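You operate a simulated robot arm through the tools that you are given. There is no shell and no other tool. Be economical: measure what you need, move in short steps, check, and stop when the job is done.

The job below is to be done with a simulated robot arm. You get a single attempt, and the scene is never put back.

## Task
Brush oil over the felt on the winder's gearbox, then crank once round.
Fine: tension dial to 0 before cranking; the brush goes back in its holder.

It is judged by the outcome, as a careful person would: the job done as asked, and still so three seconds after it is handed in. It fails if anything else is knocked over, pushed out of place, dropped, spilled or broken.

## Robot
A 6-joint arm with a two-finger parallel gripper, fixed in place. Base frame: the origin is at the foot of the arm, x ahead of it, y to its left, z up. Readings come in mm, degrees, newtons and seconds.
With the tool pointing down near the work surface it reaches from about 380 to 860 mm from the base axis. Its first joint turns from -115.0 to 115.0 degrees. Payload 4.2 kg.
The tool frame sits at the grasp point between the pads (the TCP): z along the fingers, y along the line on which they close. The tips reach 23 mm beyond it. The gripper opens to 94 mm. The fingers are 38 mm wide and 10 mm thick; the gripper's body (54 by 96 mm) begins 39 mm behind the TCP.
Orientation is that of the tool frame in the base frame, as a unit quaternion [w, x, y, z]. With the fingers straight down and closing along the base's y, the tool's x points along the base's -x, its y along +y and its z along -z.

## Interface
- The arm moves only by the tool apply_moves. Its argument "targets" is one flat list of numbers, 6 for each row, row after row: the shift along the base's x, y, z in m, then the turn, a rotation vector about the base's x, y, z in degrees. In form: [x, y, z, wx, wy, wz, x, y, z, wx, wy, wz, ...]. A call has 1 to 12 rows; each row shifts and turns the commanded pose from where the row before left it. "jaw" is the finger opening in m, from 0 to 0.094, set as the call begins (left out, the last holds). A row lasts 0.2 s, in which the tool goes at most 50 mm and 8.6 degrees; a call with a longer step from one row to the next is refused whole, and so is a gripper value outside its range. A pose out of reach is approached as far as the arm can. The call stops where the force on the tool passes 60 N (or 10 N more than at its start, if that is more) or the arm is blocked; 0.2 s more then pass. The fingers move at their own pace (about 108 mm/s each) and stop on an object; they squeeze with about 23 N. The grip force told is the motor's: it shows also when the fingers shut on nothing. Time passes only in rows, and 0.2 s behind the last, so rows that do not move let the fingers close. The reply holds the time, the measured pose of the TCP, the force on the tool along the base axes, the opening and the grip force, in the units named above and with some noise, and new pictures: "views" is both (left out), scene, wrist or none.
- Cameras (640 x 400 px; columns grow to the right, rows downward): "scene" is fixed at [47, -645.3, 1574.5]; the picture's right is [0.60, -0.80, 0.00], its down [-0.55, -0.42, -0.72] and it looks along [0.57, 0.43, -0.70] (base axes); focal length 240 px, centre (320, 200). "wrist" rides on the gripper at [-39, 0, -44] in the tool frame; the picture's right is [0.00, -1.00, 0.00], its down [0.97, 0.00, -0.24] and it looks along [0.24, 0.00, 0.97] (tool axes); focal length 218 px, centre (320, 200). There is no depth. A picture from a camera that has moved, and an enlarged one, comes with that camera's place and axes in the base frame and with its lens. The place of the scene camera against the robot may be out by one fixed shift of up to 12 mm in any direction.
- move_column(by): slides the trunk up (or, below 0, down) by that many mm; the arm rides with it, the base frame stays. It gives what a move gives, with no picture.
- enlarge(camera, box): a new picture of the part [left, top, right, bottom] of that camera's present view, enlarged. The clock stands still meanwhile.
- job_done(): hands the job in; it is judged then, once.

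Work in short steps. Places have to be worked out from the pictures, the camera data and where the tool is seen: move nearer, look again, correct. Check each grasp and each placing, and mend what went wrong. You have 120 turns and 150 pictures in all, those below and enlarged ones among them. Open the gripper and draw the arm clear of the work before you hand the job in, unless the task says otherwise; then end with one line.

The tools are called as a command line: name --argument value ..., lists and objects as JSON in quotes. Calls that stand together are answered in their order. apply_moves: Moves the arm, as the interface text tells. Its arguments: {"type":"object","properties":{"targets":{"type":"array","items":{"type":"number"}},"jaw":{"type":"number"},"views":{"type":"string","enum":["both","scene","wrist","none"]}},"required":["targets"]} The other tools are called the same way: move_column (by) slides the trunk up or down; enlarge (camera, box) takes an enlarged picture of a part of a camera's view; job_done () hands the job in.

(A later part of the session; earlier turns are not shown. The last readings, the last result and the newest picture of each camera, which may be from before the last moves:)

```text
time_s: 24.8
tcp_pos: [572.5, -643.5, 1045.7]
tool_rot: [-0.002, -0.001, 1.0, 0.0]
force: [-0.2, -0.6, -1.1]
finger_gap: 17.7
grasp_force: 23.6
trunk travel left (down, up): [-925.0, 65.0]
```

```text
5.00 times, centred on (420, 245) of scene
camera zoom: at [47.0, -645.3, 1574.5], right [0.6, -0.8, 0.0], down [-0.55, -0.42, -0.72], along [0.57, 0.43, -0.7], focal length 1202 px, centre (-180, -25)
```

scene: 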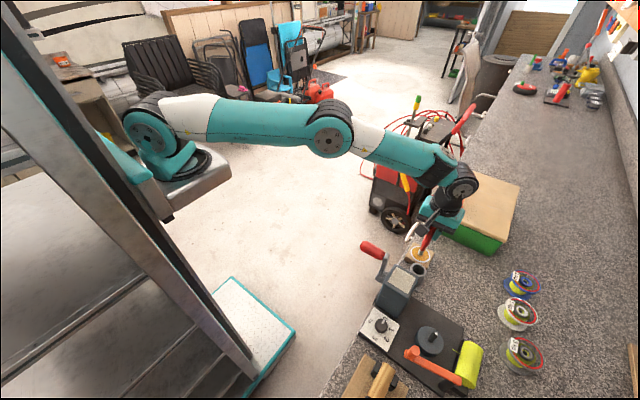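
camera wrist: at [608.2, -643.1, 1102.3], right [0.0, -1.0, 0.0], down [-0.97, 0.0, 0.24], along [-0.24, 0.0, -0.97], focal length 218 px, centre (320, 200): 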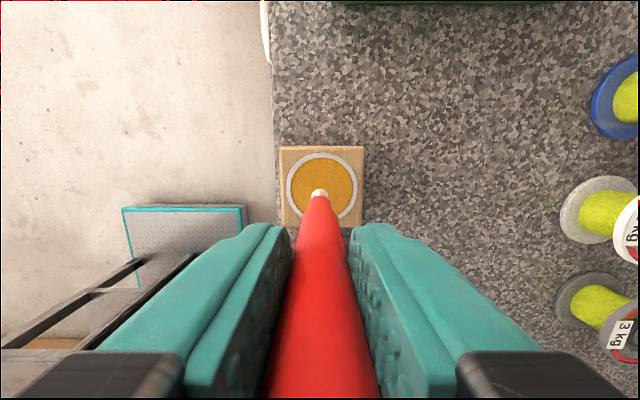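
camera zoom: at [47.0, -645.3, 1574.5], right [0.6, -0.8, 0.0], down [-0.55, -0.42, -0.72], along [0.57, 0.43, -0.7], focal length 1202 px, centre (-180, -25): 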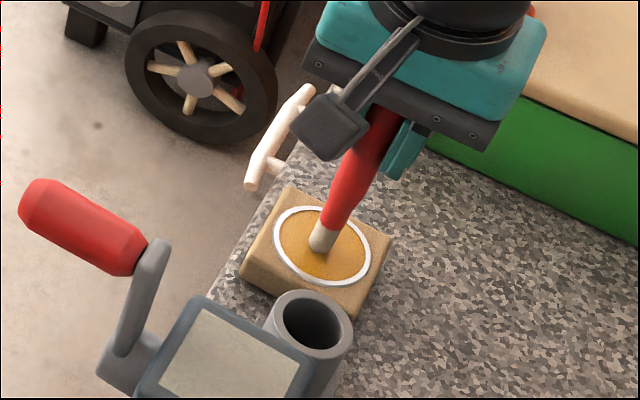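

No contact yet; keep lowering in 3 mm steps.

apply_moves --targets '[0, 0, -0.004, 0, 0, 0]' --views "none"

apply_moves --targets '[0, 0, -0.003, 0, 0, 0]' --views "none"

apply_moves --targets '[0, 0, -0.003, 0, 0, 0]' --views "wrist"

enlarge --camera "scene" --box '[385, 205, 455, 285]'

```text
time_s: 25.1
tcp_pos: [572.5, -644.7, 1044.9]
tool_rot: [0.0, -0.001, 1.0, -0.001]
force: [-1.7, 3.5, 17.7]
finger_gap: 17.7
grasp_force: 23.4
trunk travel left (down, up): [-925.0, 65.0]
```

```text
time_s: 25.6
tcp_pos: [572.1, -646.0, 1040.8]
tool_rot: [0.0, -0.002, 1.0, -0.002]
force: [0.1, 0.8, 22.6]
finger_gap: 17.8
grasp_force: 22.8
trunk travel left (down, up): [-925.0, 65.0]
```

```text
time_s: 25.9
tcp_pos: [570.5, -644.6, 1038.0]
tool_rot: [-0.001, 0.0, 1.0, 0.0]
force: [0.6, 2.3, 22.2]
finger_gap: 17.7
grasp_force: 23.5
trunk travel left (down, up): [-925.0, 65.0]
camera wrist: at [608.4, -644.1, 1080.7], right [0.0, -1.0, 0.0], down [-0.97, 0.0, 0.24], along [-0.24, 0.0, -0.97], focal length 218 px, centre (320, 200)
```

wrist: 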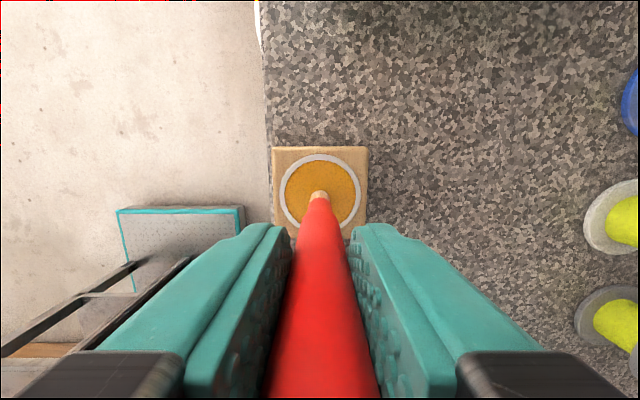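

```text
5.00 times, centred on (420, 245) of scene
camera zoom: at [47.0, -645.3, 1574.5], right [0.6, -0.8, 0.0], down [-0.55, -0.42, -0.72], along [0.57, 0.43, -0.7], focal length 1202 px, centre (-180, -25)
```

zoom: 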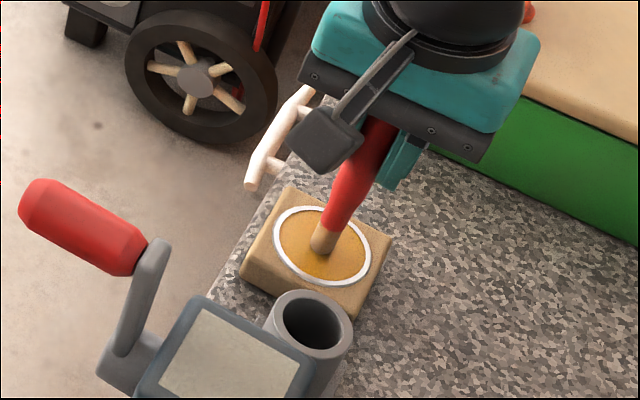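

The bristles are now oil-coloured (contact at ~1045, the brush slid up ~6 mm in the grip). Lift high and travel to above the felt.

apply_moves --targets '[0, 0, 0.03, 0, 0, 0, 0, 0, 0.04, 0, 0, 0, 0, 0, 0.04, 0, 0, 0, 0, 0, 0.04, 0, 0, 0, -0.037, 0.002, 0, 0, 0, 0, -0.037, 0.002, 0, 0, 0, 0, -0.037, 0.002, 0, 0, 0, 0, -0.037, 0.001, 0, 0, 0, 0, -0.037, 0, 0, 0, 0, 0]'

enlarge --camera "scene" --box '[350, 190, 450, 310]'

```text
time_s: 27.9
tcp_pos: [386.8, -635.9, 1186.2]
tool_rot: [-0.002, -0.001, 1.0, 0.0]
force: [0.3, 0.0, -1.6]
finger_gap: 17.8
grasp_force: 23.2
trunk travel left (down, up): [-925.0, 65.0]
camera wrist: at [424.8, -636.2, 1228.9], right [0.0, -1.0, 0.0], down [-0.97, 0.0, 0.24], along [-0.24, 0.0, -0.97], focal length 218 px, centre (320, 200)
```

scene: 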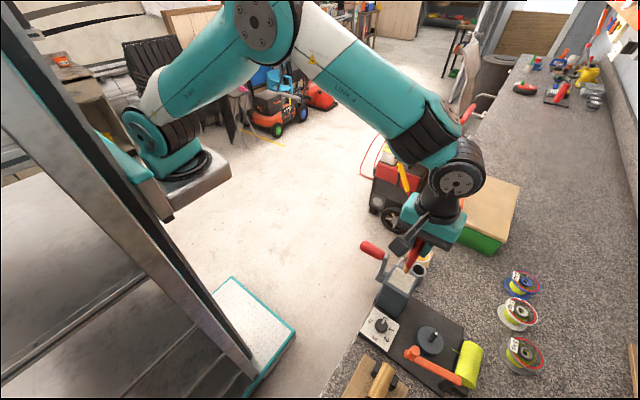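
wrist: 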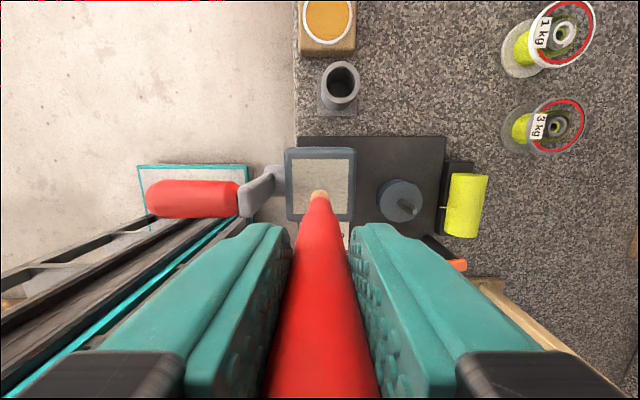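

```text
3.33 times, centred on (400, 250) of scene
camera zoom: at [47.0, -645.3, 1574.5], right [0.6, -0.8, 0.0], down [-0.55, -0.42, -0.72], along [0.57, 0.43, -0.7], focal length 801 px, centre (53, 33)
```

zoom: 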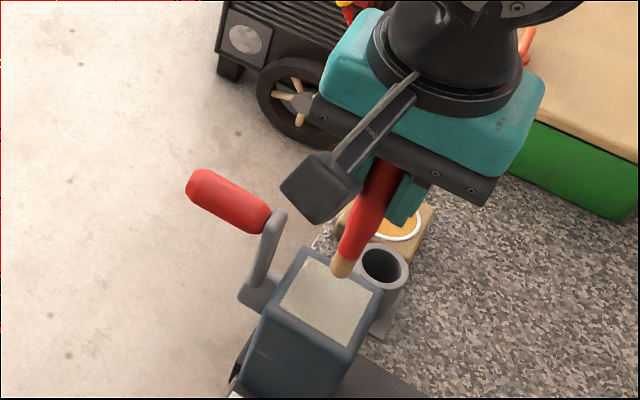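

Felt spans x 364–414, y −663…−611. I go to the near corner (tip ≈371,−618) and lower to just above.

apply_moves --targets '[-0.01, 0.009, -0.012, 0, 0, 0, -0.009, 0.009, -0.012, 0, 0, 0, 0, 0, -0.01, 0, 0, 0]' --views "wrist"

enlarge --camera "scene" --box '[360, 220, 440, 300]'

```text
time_s: 28.8
tcp_pos: [368.0, -619.8, 1152.7]
tool_rot: [0.0, -0.001, 1.0, 0.0]
force: [0.0, 0.6, 0.3]
finger_gap: 17.9
grasp_force: 23.2
trunk travel left (down, up): [-925.0, 65.0]
camera wrist: at [404.8, -619.0, 1195.8], right [0.0, -1.0, 0.0], down [-0.97, 0.0, 0.24], along [-0.24, 0.0, -0.97], focal length 218 px, centre (320, 200)
```

wrist: 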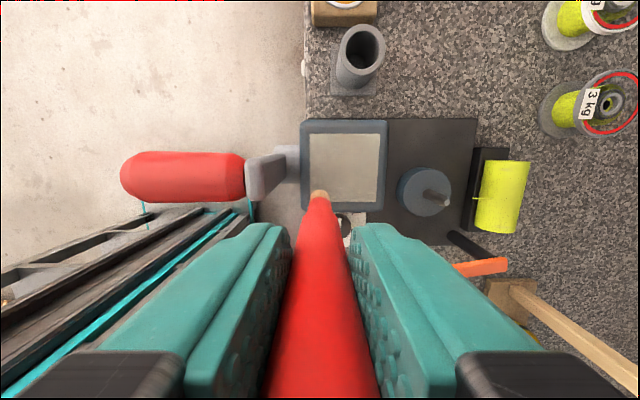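

```text
5.00 times, centred on (400, 260) of scene
camera zoom: at [47.0, -645.3, 1574.5], right [0.6, -0.8, 0.0], down [-0.55, -0.42, -0.72], along [0.57, 0.43, -0.7], focal length 1202 px, centre (-80, -100)
```

zoom: 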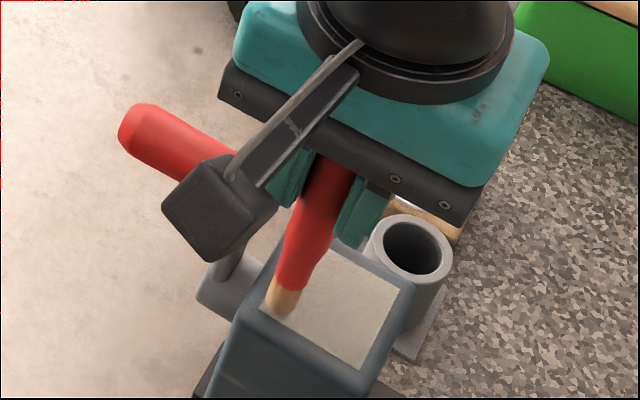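

Tip is over the near-left corner of the felt. Lower in small steps to contact.

apply_moves --targets '[0.001, 0.001, -0.004, 0, 0, 0]' --views "none"

apply_moves --targets '[0, 0, -0.003, 0, 0, 0]' --views "none"

apply_moves --targets '[0, 0, -0.002, 0, 0, 0]' --views "none"

```text
time_s: 29.1
tcp_pos: [369.3, -617.8, 1147.6]
tool_rot: [-0.002, -0.001, 1.0, 0.0]
force: [-0.2, -0.7, -0.2]
finger_gap: 17.7
grasp_force: 22.8
trunk travel left (down, up): [-925.0, 65.0]
```

```text
time_s: 29.6
tcp_pos: [369.4, -618.5, 1147.8]
tool_rot: [-0.001, 0.0, 1.0, -0.002]
force: [-1.6, 2.8, 17.4]
finger_gap: 17.8
grasp_force: 22.9
trunk travel left (down, up): [-925.0, 65.0]
```

```text
time_s: 29.9
tcp_pos: [370.5, -618.9, 1145.2]
tool_rot: [-0.001, -0.001, 1.0, -0.002]
force: [0.5, 0.3, 25.6]
finger_gap: 17.6
grasp_force: 23.0
trunk travel left (down, up): [-925.0, 65.0]
```

Contact. I ease off 1 mm and stroke along −y, then look.

apply_moves --targets '[0, 0, 0.001, 0, 0, 0, 0, -0.01, 0, 0, 0, 0, 0, -0.01, 0, 0, 0, 0, 0, -0.01, 0, 0, 0, 0, 0, -0.009, 0, 0, 0, 0]' --views "wrist"

enlarge --camera "scene" --box '[360, 220, 440, 300]'

```text
time_s: 31.1
tcp_pos: [368.5, -657.2, 1145.8]
tool_rot: [0.0, -0.001, 1.0, -0.001]
force: [-0.9, 8.7, 29.0]
finger_gap: 18.1
grasp_force: 23.3
trunk travel left (down, up): [-925.0, 65.0]
camera wrist: at [405.5, -656.2, 1188.3], right [0.0, -1.0, 0.0], down [-0.97, 0.0, 0.24], along [-0.24, 0.0, -0.97], focal length 218 px, centre (320, 200)
```

wrist: 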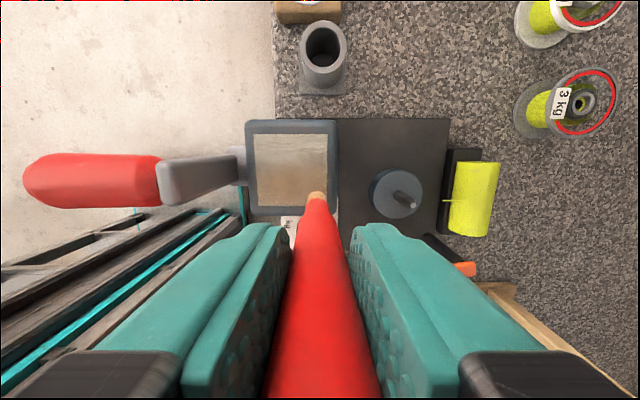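

```text
5.00 times, centred on (400, 260) of scene
camera zoom: at [47.0, -645.3, 1574.5], right [0.6, -0.8, 0.0], down [-0.55, -0.42, -0.72], along [0.57, 0.43, -0.7], focal length 1202 px, centre (-80, -100)
```

zoom: 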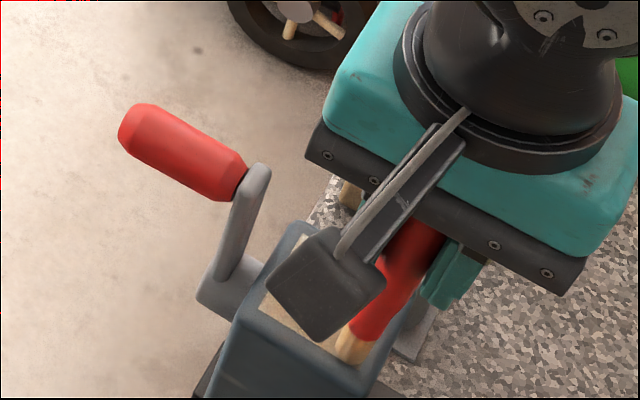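

A tan oil stripe appears. I ease off 1 mm and brush further lanes: +10 mm in x, stroke back and forth.

apply_moves --targets '[0.01, 0, 0.001, 0, 0, 0, 0, 0.013, 0, 0, 0, 0, 0, 0.013, 0, 0, 0, 0, 0, 0.013, 0, 0, 0, 0, 0.01, 0, 0, 0, 0, 0, 0, -0.013, 0, 0, 0, 0, 0, -0.013, 0, 0, 0, 0, 0, -0.013, 0, 0, 0, 0]' --views "wrist"

enlarge --camera "wrist" --box '[220, 100, 370, 240]'

```text
time_s: 33.0
tcp_pos: [389.1, -657.2, 1145.4]
tool_rot: [-0.001, -0.001, 1.0, 0.0]
force: [0.0, 1.4, 4.3]
finger_gap: 17.6
grasp_force: 23.1
trunk travel left (down, up): [-925.0, 65.0]
camera wrist: at [426.3, -656.8, 1188.6], right [0.0, -1.0, 0.0], down [-0.97, 0.0, 0.24], along [-0.24, 0.0, -0.97], focal length 218 px, centre (320, 200)
```

wrist: 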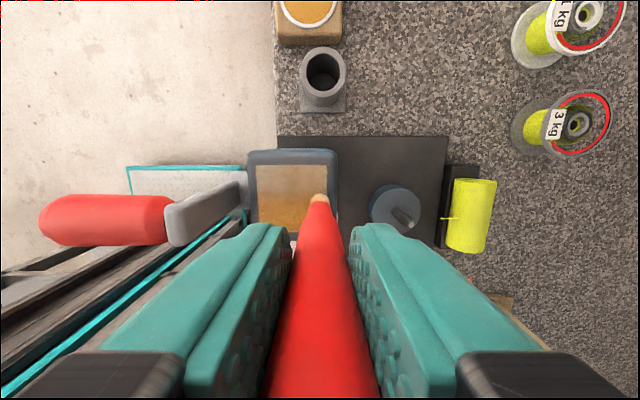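

```text
2.86 times, centred on (295, 170) of wrist
camera zoom: at [426.3, -656.8, 1188.6], right [0.0, -1.0, 0.0], down [-0.97, 0.0, 0.24], along [-0.24, 0.0, -0.97], focal length 624 px, centre (391, 286)
```

zoom: 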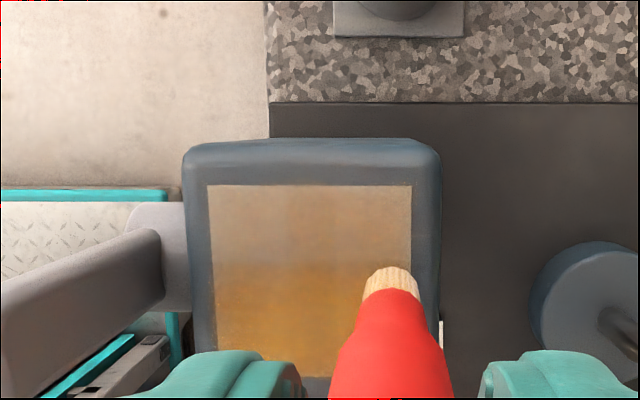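

Oil is spreading. Continue with the far lanes with slightly more pressure, and repeat strokes.

apply_moves --targets '[0.009, 0, -0.0005, 0, 0, 0, 0, 0.013, 0, 0, 0, 0, 0, 0.013, 0, 0, 0, 0, 0, 0.014, 0, 0, 0, 0, 0.008, 0, 0, 0, 0, 0, 0, -0.013, 0, 0, 0, 0, 0, -0.013, 0, 0, 0, 0, 0, -0.014, 0, 0, 0, 0, -0.004, 0, 0, 0, 0, 0, 0, 0.013, 0, 0, 0, 0, 0, 0.013, 0, 0, 0, 0, 0, 0.014, 0, 0, 0, 0]' --views "wrist"

enlarge --camera "wrist" --box '[240, 120, 420, 260]'

```text
time_s: 35.5
tcp_pos: [400.4, -617.4, 1145.3]
tool_rot: [-0.001, -0.001, 1.0, -0.002]
force: [-0.1, -4.5, 18.2]
finger_gap: 17.4
grasp_force: 22.9
trunk travel left (down, up): [-925.0, 65.0]
camera wrist: at [438.0, -617.2, 1188.7], right [0.0, -1.0, 0.0], down [-0.97, 0.0, 0.24], along [-0.24, 0.0, -0.97], focal length 218 px, centre (320, 200)
```

wrist: 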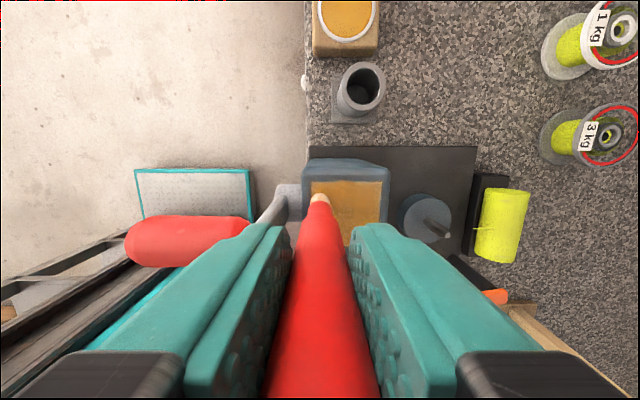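

```text
2.86 times, centred on (330, 190) of wrist
camera zoom: at [438.0, -617.2, 1188.7], right [0.0, -1.0, 0.0], down [-0.97, 0.0, 0.24], along [-0.24, 0.0, -0.97], focal length 624 px, centre (291, 229)
```

zoom: 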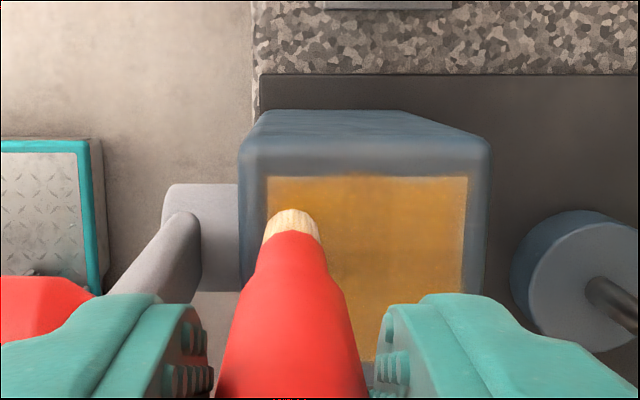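

Felt nearly fully amber. Lift and view all of it.

apply_moves --targets '[0, 0, 0.02, 0, 0, 0, 0.02, -0.01, 0.04, 0, 0, 0, 0.03, -0.01, 0, 0, 0, 0]'

enlarge --camera "wrist" --box '[230, 140, 400, 300]'

enlarge --camera "scene" --box '[360, 220, 440, 300]'

```text
time_s: 36.4
tcp_pos: [453.7, -636.5, 1205.3]
tool_rot: [-0.002, -0.001, 1.0, 0.001]
force: [-0.6, -0.7, 0.1]
finger_gap: 17.7
grasp_force: 22.6
trunk travel left (down, up): [-925.0, 65.0]
camera wrist: at [490.1, -636.6, 1248.5], right [0.0, -1.0, 0.0], down [-0.97, 0.0, 0.24], along [-0.24, 0.0, -0.97], focal length 218 px, centre (320, 200)
```

scene: 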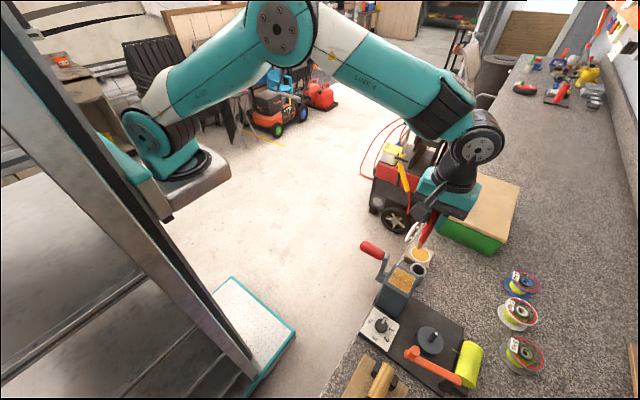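
wrist: 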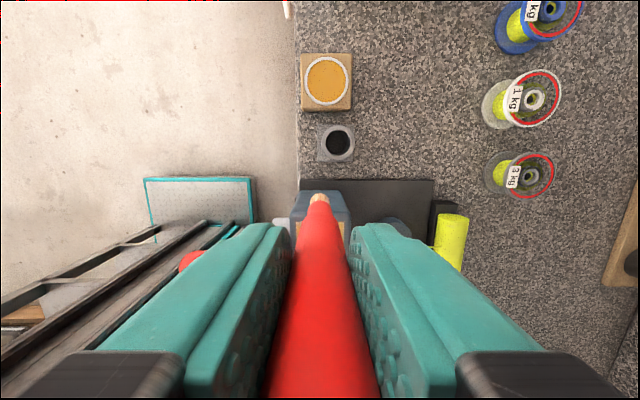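

```text
2.50 times, centred on (315, 220) of wrist
camera zoom: at [490.1, -636.6, 1248.5], right [0.0, -1.0, 0.0], down [-0.97, 0.0, 0.24], along [-0.24, 0.0, -0.97], focal length 546 px, centre (332, 150)
```

zoom: 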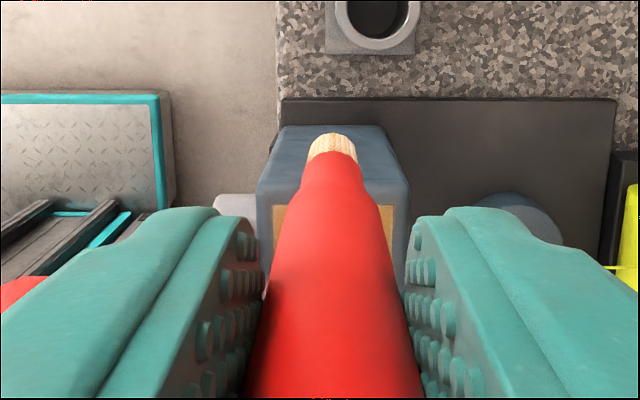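

```text
5.00 times, centred on (400, 260) of scene
camera zoom: at [47.0, -645.3, 1574.5], right [0.6, -0.8, 0.0], down [-0.55, -0.42, -0.72], along [0.57, 0.43, -0.7], focal length 1202 px, centre (-80, -100)
```

zoom: 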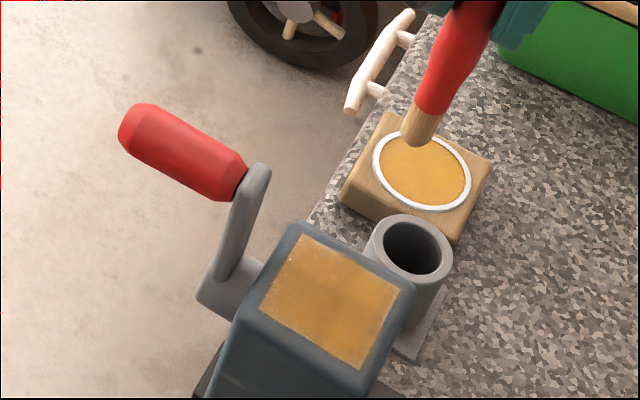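

Felt fully oiled. Return the brush: move over the cup (494,-660) and check alignment.

apply_moves --targets '[0.019, -0.012, -0.03, 0, 0, 0, 0.019, -0.012, -0.04, 0, 0, 0, 0, 0, -0.03, 0, 0, 0]'

enlarge --camera "scene" --box '[380, 210, 460, 290]'

```text
time_s: 37.1
tcp_pos: [491.2, -661.4, 1104.2]
tool_rot: [-0.001, -0.001, 1.0, 0.0]
force: [0.7, -0.4, -0.7]
finger_gap: 17.9
grasp_force: 22.8
trunk travel left (down, up): [-925.0, 65.0]
camera wrist: at [527.6, -661.2, 1147.7], right [0.0, -1.0, 0.0], down [-0.97, 0.0, 0.24], along [-0.24, 0.0, -0.97], focal length 218 px, centre (320, 200)
```

scene: 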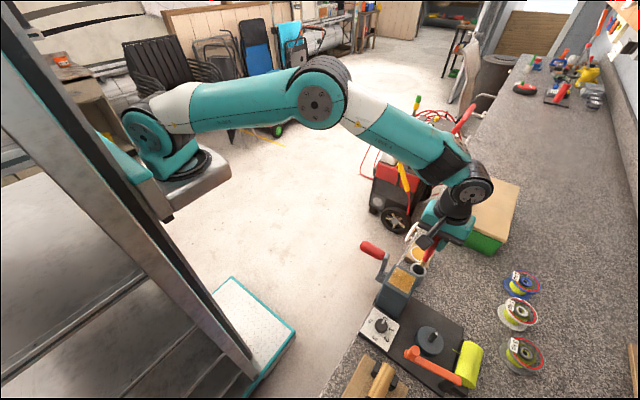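
wrist: 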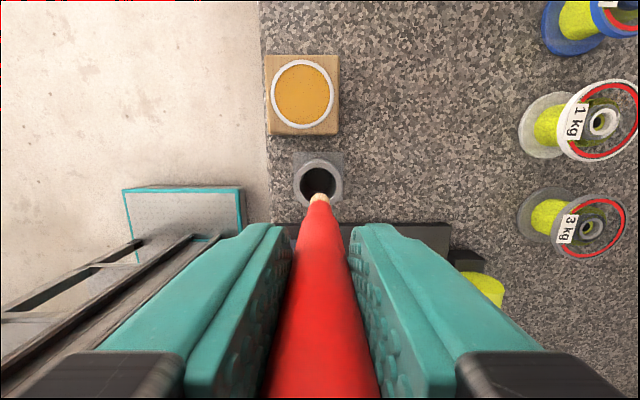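

```text
5.00 times, centred on (420, 250) of scene
camera zoom: at [47.0, -645.3, 1574.5], right [0.6, -0.8, 0.0], down [-0.55, -0.42, -0.72], along [0.57, 0.43, -0.7], focal length 1202 px, centre (-180, -50)
```

zoom: 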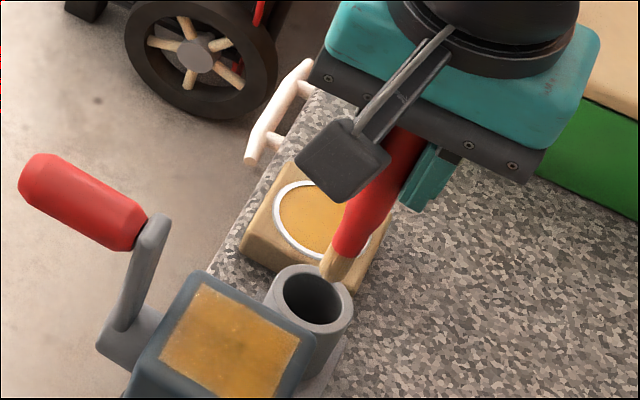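

Cup centre ≈(496,-660); shift +3 mm x, +1 y, and lower to just above the rim level.

apply_moves --targets '[0.003, 0.001, -0.02, 0, 0, 0, 0, 0, -0.02, 0, 0, 0]'

enlarge --camera "scene" --box '[380, 210, 460, 290]'

enlarge --camera "wrist" --box '[270, 130, 370, 230]'

```text
time_s: 37.8
tcp_pos: [493.5, -660.4, 1064.2]
tool_rot: [-0.002, -0.001, 1.0, -0.001]
force: [0.6, 0.8, 0.8]
finger_gap: 17.9
grasp_force: 23.1
trunk travel left (down, up): [-925.0, 65.0]
camera wrist: at [530.4, -659.5, 1108.0], right [0.0, -1.0, 0.0], down [-0.97, 0.0, 0.24], along [-0.24, 0.0, -0.97], focal length 218 px, centre (320, 200)
```

scene: 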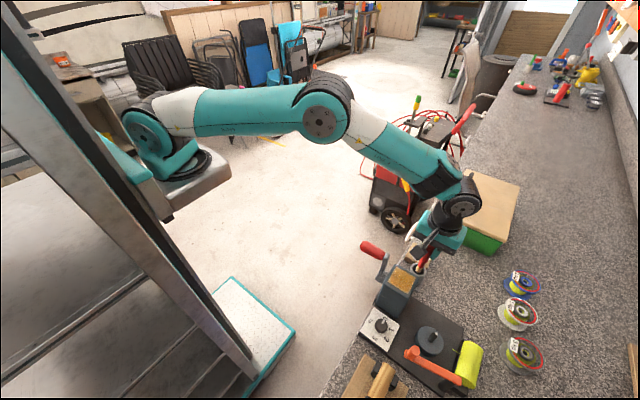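
wrist: 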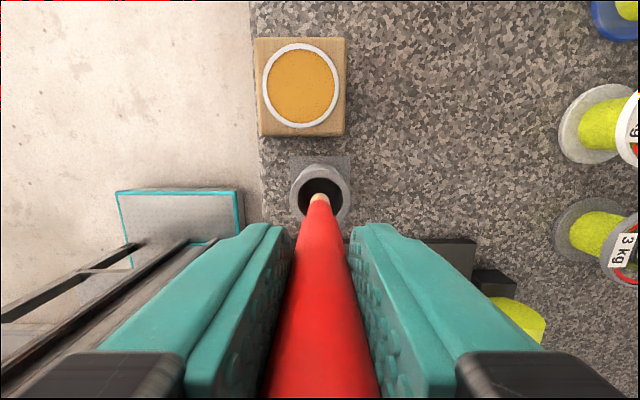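

```text
5.00 times, centred on (420, 250) of scene
camera zoom: at [47.0, -645.3, 1574.5], right [0.6, -0.8, 0.0], down [-0.55, -0.42, -0.72], along [0.57, 0.43, -0.7], focal length 1202 px, centre (-180, -50)
```

zoom: 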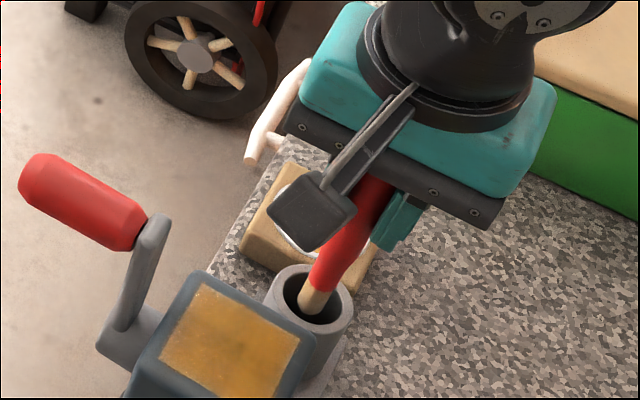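

```text
4.00 times, centred on (320, 180) of wrist
camera zoom: at [530.4, -659.5, 1108.0], right [0.0, -1.0, 0.0], down [-0.97, 0.0, 0.24], along [-0.24, 0.0, -0.97], focal length 873 px, centre (320, 280)
```

zoom: 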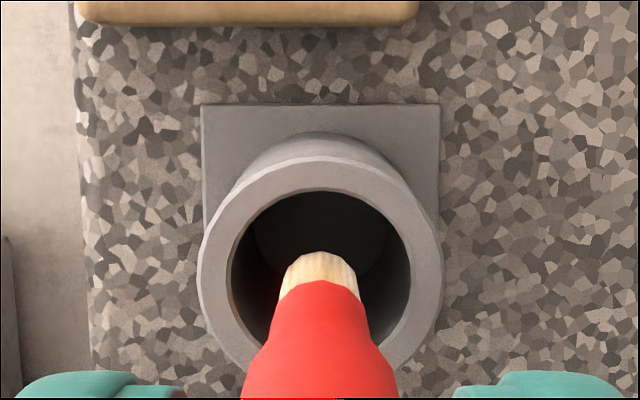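

Tip is centred in the cup opening. Lower 40 mm, then creep.

apply_moves --targets '[0, 0, -0.015, 0, 0, 0, 0, 0, -0.015, 0, 0, 0, 0, 0, -0.01, 0, 0, 0]' --views "wrist"

apply_moves --targets '[0, 0, -0.004, 0, 0, 0]' --views "none"

apply_moves --targets '[0, 0, -0.003, 0, 0, 0]' --views "none"

```text
time_s: 38.5
tcp_pos: [494.5, -660.4, 1025.1]
tool_rot: [-0.002, 0.0, 1.0, -0.001]
force: [0.0, 0.5, -0.2]
finger_gap: 18.0
grasp_force: 22.8
trunk travel left (down, up): [-925.0, 65.0]
camera wrist: at [530.9, -659.8, 1067.8], right [0.0, -1.0, 0.0], down [-0.97, 0.0, 0.24], along [-0.24, 0.0, -0.97], focal length 218 px, centre (320, 200)
```

wrist: 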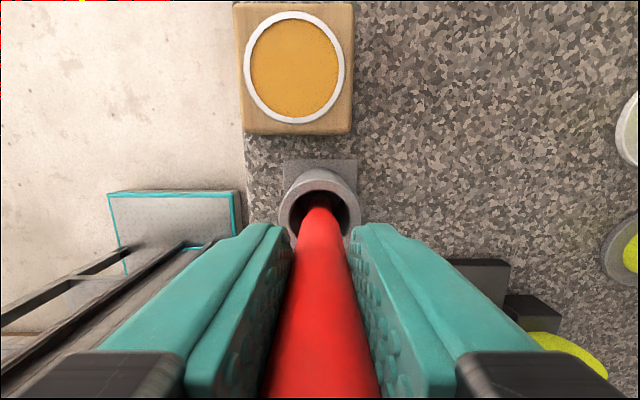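

```text
time_s: 39.0
tcp_pos: [493.4, -660.8, 1020.5]
tool_rot: [-0.001, -0.001, 1.0, 0.001]
force: [-0.2, -0.7, -0.9]
finger_gap: 17.3
grasp_force: 23.0
trunk travel left (down, up): [-925.0, 65.0]
```

```text
time_s: 39.4
tcp_pos: [494.7, -661.3, 1017.9]
tool_rot: [-0.001, -0.001, 1.0, 0.0]
force: [-0.3, -0.5, 0.2]
finger_gap: 17.6
grasp_force: 23.0
trunk travel left (down, up): [-925.0, 65.0]
```

apply_moves --targets '[0, 0, -0.003, 0, 0, 0]' --views "none"

apply_moves --targets '[0, 0, -0.002, 0, 0, 0]' --views "none"

```text
time_s: 39.8
tcp_pos: [493.5, -661.6, 1016.2]
tool_rot: [-0.001, -0.002, 1.0, 0.0]
force: [-0.4, 2.4, 9.7]
finger_gap: 17.7
grasp_force: 22.8
trunk travel left (down, up): [-925.0, 65.0]
```

```text
time_s: 40.1
tcp_pos: [493.5, -660.7, 1016.2]
tool_rot: [-0.001, -0.001, 1.0, -0.002]
force: [-1.5, 4.5, 22.5]
finger_gap: 17.8
grasp_force: 22.9
trunk travel left (down, up): [-925.0, 65.0]
```

The brush touches the cup floor (force rise at z≈1016). Ease up 1.5 mm, open to 45 mm, then check.

apply_moves --targets '[0, 0, 0.0015, 0, 0, 0]' --views "none"

apply_moves --targets '[0, 0, 0, 0, 0, 0, 0, 0, 0, 0, 0, 0]' --jaw 0.05 --views "wrist"

```text
time_s: 40.5
tcp_pos: [492.4, -661.6, 1014.9]
tool_rot: [-0.001, -0.002, 1.0, -0.001]
force: [3.6, 0.6, 16.8]
finger_gap: 17.7
grasp_force: 23.3
trunk travel left (down, up): [-925.0, 65.0]
```

```text
time_s: 41.1
tcp_pos: [491.8, -659.7, 1014.6]
tool_rot: [-0.002, -0.001, 1.0, -0.001]
force: [0.6, 0.6, 9.8]
finger_gap: 50.1
grasp_force: 0.1
trunk travel left (down, up): [-925.0, 65.0]
camera wrist: at [529.4, -660.2, 1057.6], right [0.0, -1.0, 0.0], down [-0.97, 0.0, 0.24], along [-0.24, 0.0, -0.97], focal length 218 px, centre (320, 200)
```

wrist: 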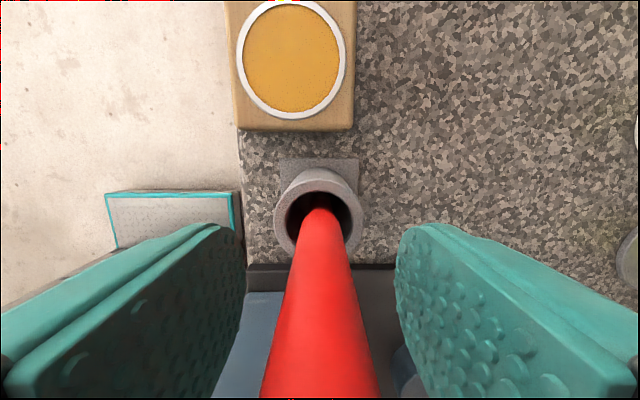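

Released (slight upward push, likely brush end at the palm). Rise straight up.

apply_moves --targets '[0, 0, 0.01, 0, 0, 0, 0, 0, 0.03, 0, 0, 0, 0, 0, 0.04, 0, 0, 0, 0, 0, 0.04, 0, 0, 0, 0, 0, 0.04, 0, 0, 0]'

enlarge --camera "scene" --box '[350, 220, 450, 300]'

```text
time_s: 42.4
tcp_pos: [493.6, -660.8, 1173.8]
tool_rot: [-0.002, -0.001, 1.0, 0.0]
force: [0.1, -0.2, 0.0]
finger_gap: 49.9
grasp_force: 0.0
trunk travel left (down, up): [-925.0, 65.0]
camera wrist: at [530.6, -659.7, 1217.9], right [0.0, -1.0, 0.0], down [-0.97, 0.0, 0.24], along [-0.24, 0.0, -0.97], focal length 218 px, centre (320, 200)
```

scene: 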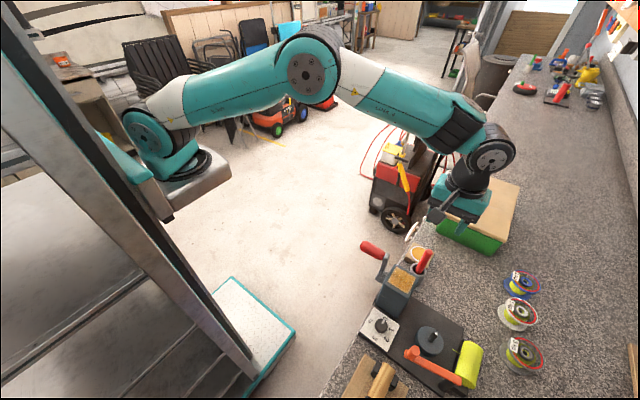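
wrist: 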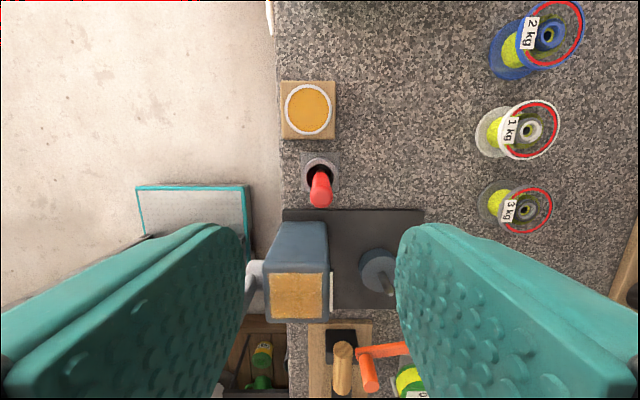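

```text
5.00 times, centred on (400, 260) of scene
camera zoom: at [47.0, -645.3, 1574.5], right [0.6, -0.8, 0.0], down [-0.55, -0.42, -0.72], along [0.57, 0.43, -0.7], focal length 1202 px, centre (-80, -100)
```

zoom: 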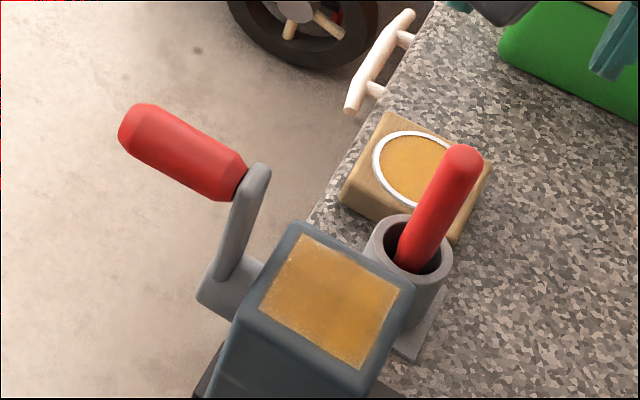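

Brush is back in its holder, felt and dial done. Now the crank: I move to the aisle side and turn the tool to point horizontally along −y (first yaw −90°).

apply_moves --targets '[-0.009, 0.02, 0.005, 0, 0, -8.2, -0.009, 0.02, 0.005, 0, 0, -8.2, -0.009, 0.02, 0, 0, 0, -8.2, -0.009, 0.02, 0, 0, 0, -8.2, -0.009, 0.02, 0, 0, 0, -8.2, -0.009, 0.02, 0, 0, 0, -8.2, -0.009, 0.02, 0, 0, 0, -8.2, -0.009, 0.02, 0, 0, 0, -8.2, -0.009, 0.02, 0, 0, 0, -8.2, -0.009, 0.02, 0, 0, 0, -8.2, -0.009, 0.02, 0, 0, 0, -8]' --views "none"

apply_moves --targets '[0, 0.005, 0, -8.2, 0, 0, 0, 0.005, 0, -8.2, 0, 0, 0, 0.005, 0, -8.2, 0, 0, 0, 0.005, 0, -8.2, 0, 0, 0, 0, 0, -8.2, 0, 0, 0, 0, 0, -8.2, 0, 0, 0, 0, 0, -8.2, 0, 0, 0, 0, 0, -8.2, 0, 0, 0, 0, 0, -8.2, 0, 0, 0, 0, 0, -8.2, 0, 0, 0, 0, 0, -8, 0, 0]'

```text
time_s: 44.8
tcp_pos: [395.1, -439.3, 1184.7]
tool_rot: [-0.002, 0.707, 0.707, 0.002]
force: [0.1, -0.1, -0.1]
finger_gap: 50.2
grasp_force: 0.1
trunk travel left (down, up): [-925.0, 65.0]
```

```text
time_s: 47.1
tcp_pos: [445.4, -439.9, 1201.1]
tool_rot: [0.431, 0.56, 0.554, -0.44]
force: [-0.9, -0.6, 0.8]
finger_gap: 49.7
grasp_force: 0.1
out of reach, approached as far as the arm can: row 6, 7, 8, 9, 10, 11
trunk travel left (down, up): [-925.0, 65.0]
camera wrist: at [443.2, -406.3, 1248.9], right [-1.0, 0.01, 0.0], down [0.0, 0.47, -0.89], along [-0.02, -0.88, -0.47], focal length 218 px, centre (320, 200)
```

scene: 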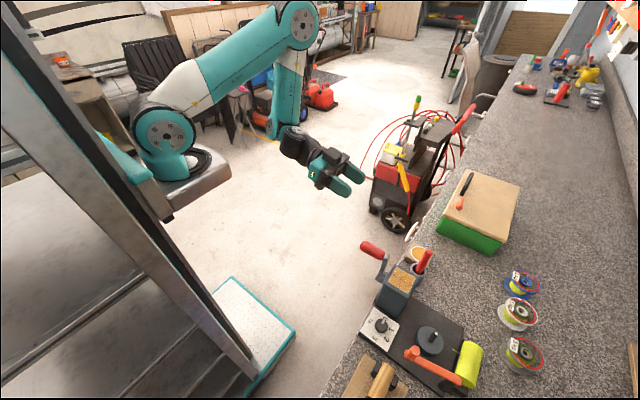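
wrist: 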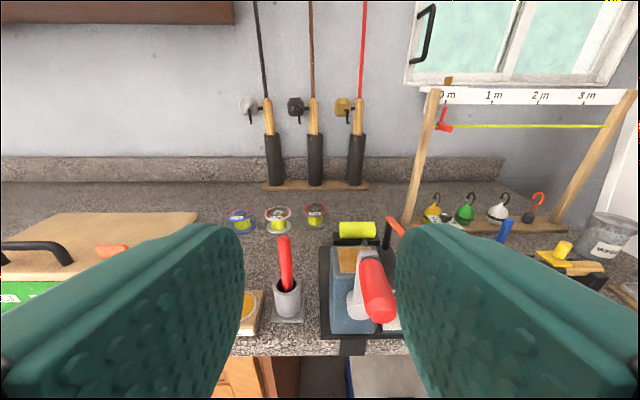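

The last bit of tilt was out of reach this close to the base. I move the command further out (−y) at this height, still above the crank handle.

apply_moves --targets '[0, -0.03, 0.01, 0, 0, 0, 0, -0.03, 0, 0, 0, 0, 0, -0.03, 0, 0, 0, 0]'

```text
time_s: 48.0
tcp_pos: [445.3, -528.7, 1209.5]
tool_rot: [0.431, 0.559, 0.554, -0.441]
force: [0.0, 0.8, -0.3]
finger_gap: 49.6
grasp_force: 0.1
trunk travel left (down, up): [-925.0, 65.0]
camera wrist: at [444.2, -495.1, 1258.4], right [-1.0, 0.01, 0.01], down [0.0, 0.47, -0.88], along [-0.01, -0.88, -0.47], focal length 218 px, centre (320, 200)
```

scene: 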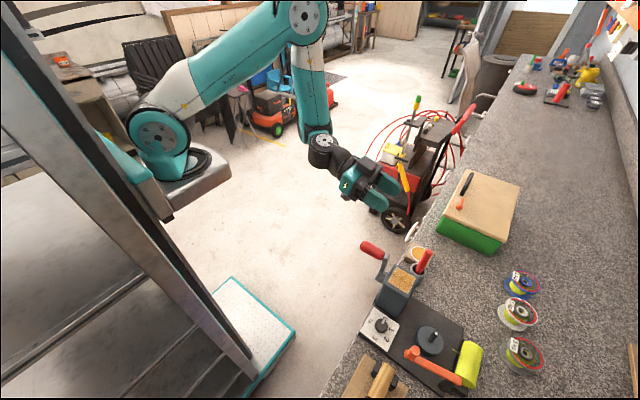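
wrist: 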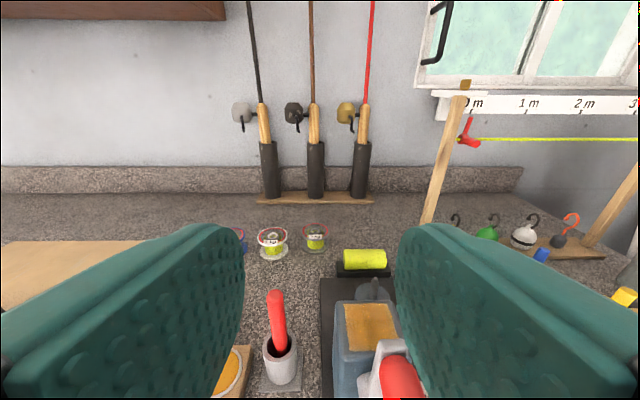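

The tool now points along −y, 14° below horizontal, which is usable. I back off in +y, centre in x on the handle (388), and come down to its height.

apply_moves --targets '[-0.02, 0.03, 0, 0, 0, 0, -0.02, 0.03, 0, 0, 0, 0, -0.016, 0.01, -0.01, 0, 0, 0, 0, 0, -0.03, 0, 0, 0, 0, 0, -0.03, 0, 0, 0, 0, 0, -0.03, 0, 0, 0]'

```text
time_s: 49.4
tcp_pos: [444.1, -494.7, 1140.7]
tool_rot: [0.429, 0.561, 0.555, -0.439]
force: [0.6, 0.4, 0.0]
finger_gap: 50.2
grasp_force: 0.3
out of reach, approached as far as the arm can: row 2, 3, 4, 5, 6
trunk travel left (down, up): [-925.0, 65.0]
camera wrist: at [443.3, -460.7, 1188.4], right [-1.0, 0.02, 0.01], down [0.0, 0.47, -0.88], along [-0.02, -0.88, -0.47], focal length 218 px, centre (320, 200)
```

scene: 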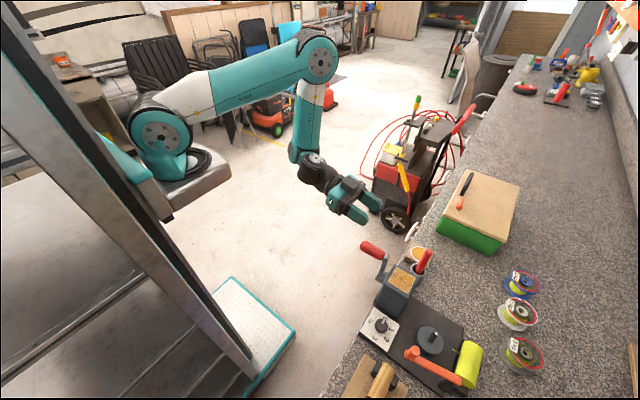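
wrist: 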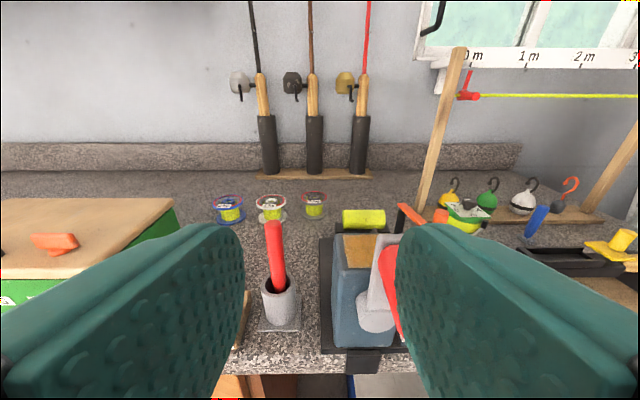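

x gets stuck at this tilt (inner reach limit). A 45° tilted grip also works for cranking, so I rotate back by 31° and then move in x.

apply_moves --targets '[0, 0, 0.02, 7.75, 0, 0, 0, 0, 0.02, 7.75, 0, 0, 0, -0.01, 0.01, 7.75, 0, 0, 0, -0.01, 0, 7.75, 0, 0, -0.02, -0.01, 0, 0, 0, 0, -0.02, -0.01, 0, 0, 0, 0, -0.016, -0.005, 0, 0, 0, 0]'

```text
time_s: 51.0
tcp_pos: [388.0, -536.6, 1190.9]
tool_rot: [0.266, 0.654, 0.652, -0.277]
force: [0.4, -0.4, 0.7]
finger_gap: 49.9
grasp_force: 0.1
trunk travel left (down, up): [-925.0, 65.0]
camera wrist: at [386.6, -532.4, 1249.2], right [-1.0, 0.01, 0.01], down [0.0, 0.86, -0.52], along [-0.01, -0.52, -0.86], focal length 218 px, centre (320, 200)
```

scene: 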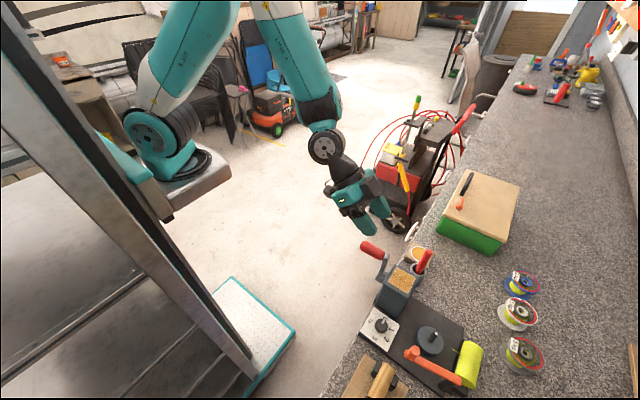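
wrist: 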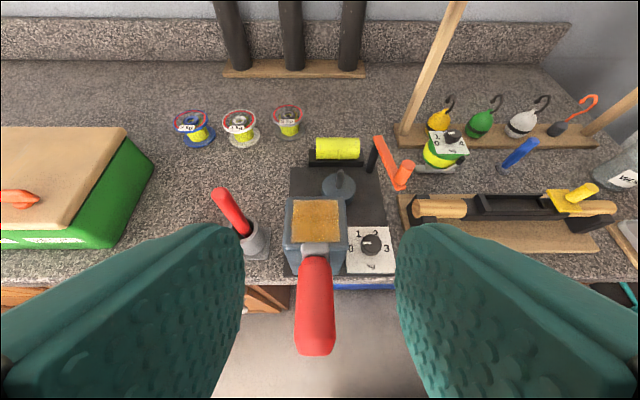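

Good view: handle centred near x≈389–390. I back off in +y to see the crank arm and hub from the side and look for a direction mark.

apply_moves --targets '[0, 0.03, 0, 0, 0, 0, 0, 0.04, -0.01, 0, 0, 0, 0, 0.03, -0.03, 0, 0, 0]' --views "wrist"

enlarge --camera "wrist" --box '[240, 60, 400, 240]'

```text
time_s: 51.8
tcp_pos: [386.7, -437.3, 1150.9]
tool_rot: [0.267, 0.654, 0.652, -0.275]
force: [-0.7, -0.1, 0.3]
finger_gap: 49.8
grasp_force: 0.1
trunk travel left (down, up): [-925.0, 65.0]
camera wrist: at [385.3, -433.8, 1209.2], right [-1.0, 0.01, 0.01], down [0.0, 0.86, -0.52], along [-0.01, -0.52, -0.86], focal length 218 px, centre (320, 200)
```

wrist: 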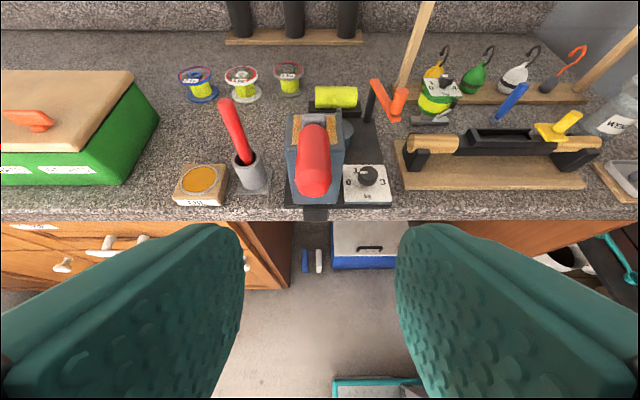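

```text
2.22 times, centred on (320, 150) of wrist
camera zoom: at [385.3, -433.8, 1209.2], right [-1.0, 0.01, 0.01], down [0.0, 0.86, -0.52], along [-0.01, -0.52, -0.86], focal length 485 px, centre (320, 311)
```

zoom: 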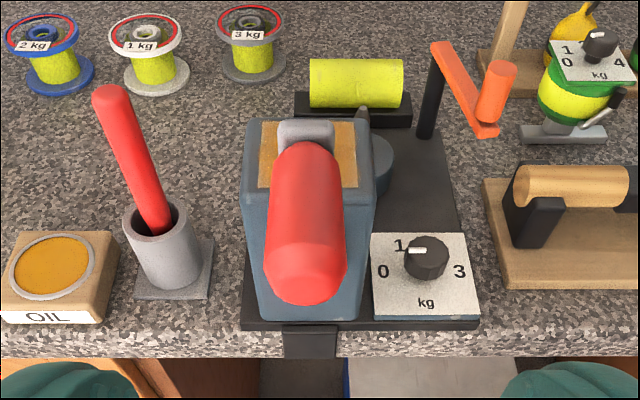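

The oil dish is labelled OIL and the dial reads 0 (pointer parallel to the 0 direction). Handle ≈(389.5, −520…−580, 1085), axle ≈ z 991. I go above the handle at y=−543.

apply_moves --targets '[0.001, -0.035, 0.01, 0, 0, 0, 0.001, -0.035, 0, 0, 0, 0, 0.001, -0.036, -0.01, 0, 0, 0, 0, 0, -0.02, 0, 0, 0]'

```text
time_s: 52.8
tcp_pos: [391.3, -545.7, 1132.2]
tool_rot: [0.265, 0.655, 0.652, -0.276]
force: [-0.2, 0.7, 0.2]
finger_gap: 49.9
grasp_force: 0.0
trunk travel left (down, up): [-925.0, 65.0]
camera wrist: at [390.3, -541.3, 1189.7], right [-1.0, 0.01, 0.01], down [0.0, 0.86, -0.52], along [-0.02, -0.52, -0.86], focal length 218 px, centre (320, 200)
```

scene: 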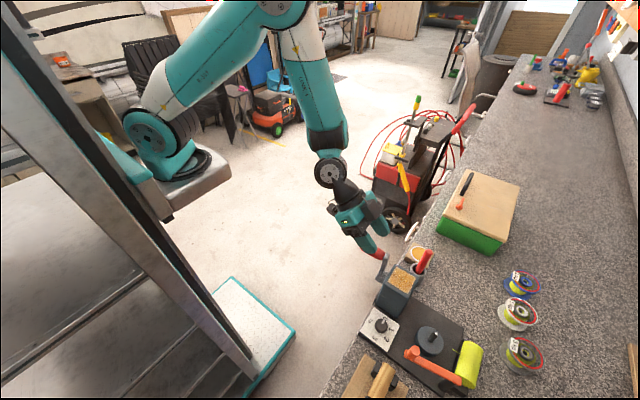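
wrist: 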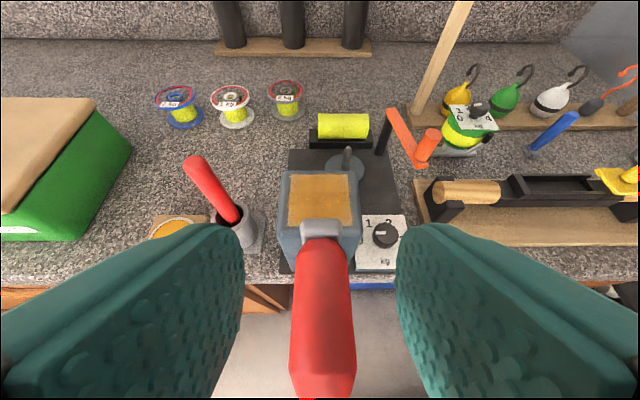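

Centred over the handle. Descend 46 mm and close.

apply_moves --targets '[0, 0.001, -0.02, 0, 0, 0, 0, 0.001, -0.02, 0, 0, 0, 0, 0, -0.007, 0, 0, 0, 0, 0, 0, 0, 0, 0]' --views "none"

apply_moves --targets '[0, 0, 0, 0, 0, 0, 0, 0, 0, 0, 0, 0]' --jaw 0.015

```text
time_s: 53.8
tcp_pos: [392.5, -541.2, 1086.0]
tool_rot: [0.266, 0.655, 0.651, -0.277]
force: [-0.6, -0.9, -0.4]
finger_gap: 49.7
grasp_force: 0.1
trunk travel left (down, up): [-925.0, 65.0]
```

```text
time_s: 54.4
tcp_pos: [390.1, -542.0, 1085.6]
tool_rot: [0.265, 0.654, 0.652, -0.277]
force: [-13.7, -1.0, -1.6]
finger_gap: 26.8
grasp_force: 45.3
trunk travel left (down, up): [-925.0, 65.0]
camera wrist: at [389.0, -538.0, 1143.7], right [-1.0, 0.01, 0.01], down [0.0, 0.86, -0.52], along [-0.02, -0.52, -0.86], focal length 218 px, centre (320, 200)
```

scene: 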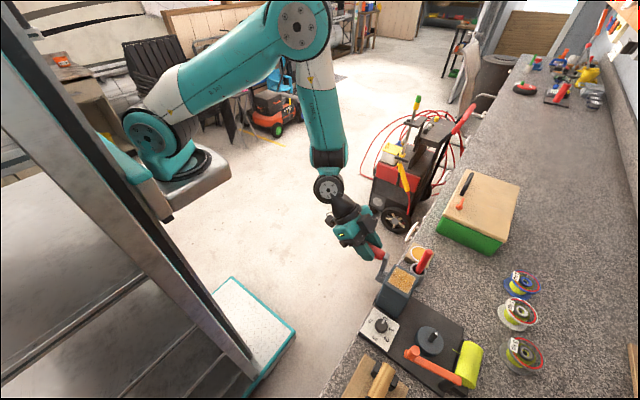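
wrist: 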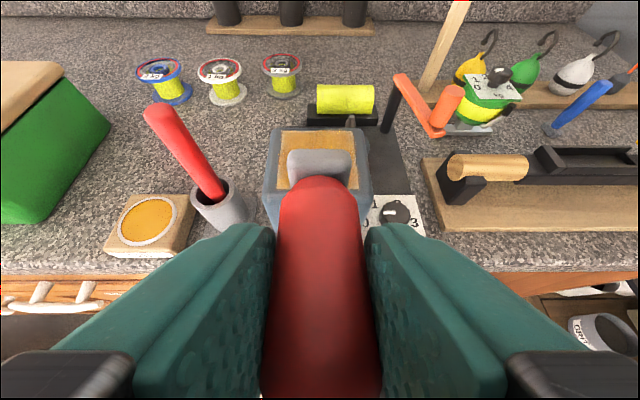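

Handle gripped. Start cranking clockwise (toward −x first) by 20° with R≈94, then read forces.

apply_moves --targets '[-0.0163, 0, -0.0014, 0, 0, 0, -0.0158, 0, -0.0042, 0, 0, 0]' --views "none"

```text
time_s: 55.0
tcp_pos: [359.3, -541.7, 1079.3]
tool_rot: [0.266, 0.655, 0.652, -0.276]
force: [0.7, 2.9, 1.9]
finger_gap: 26.7
grasp_force: 44.9
trunk travel left (down, up): [-925.0, 65.0]
```

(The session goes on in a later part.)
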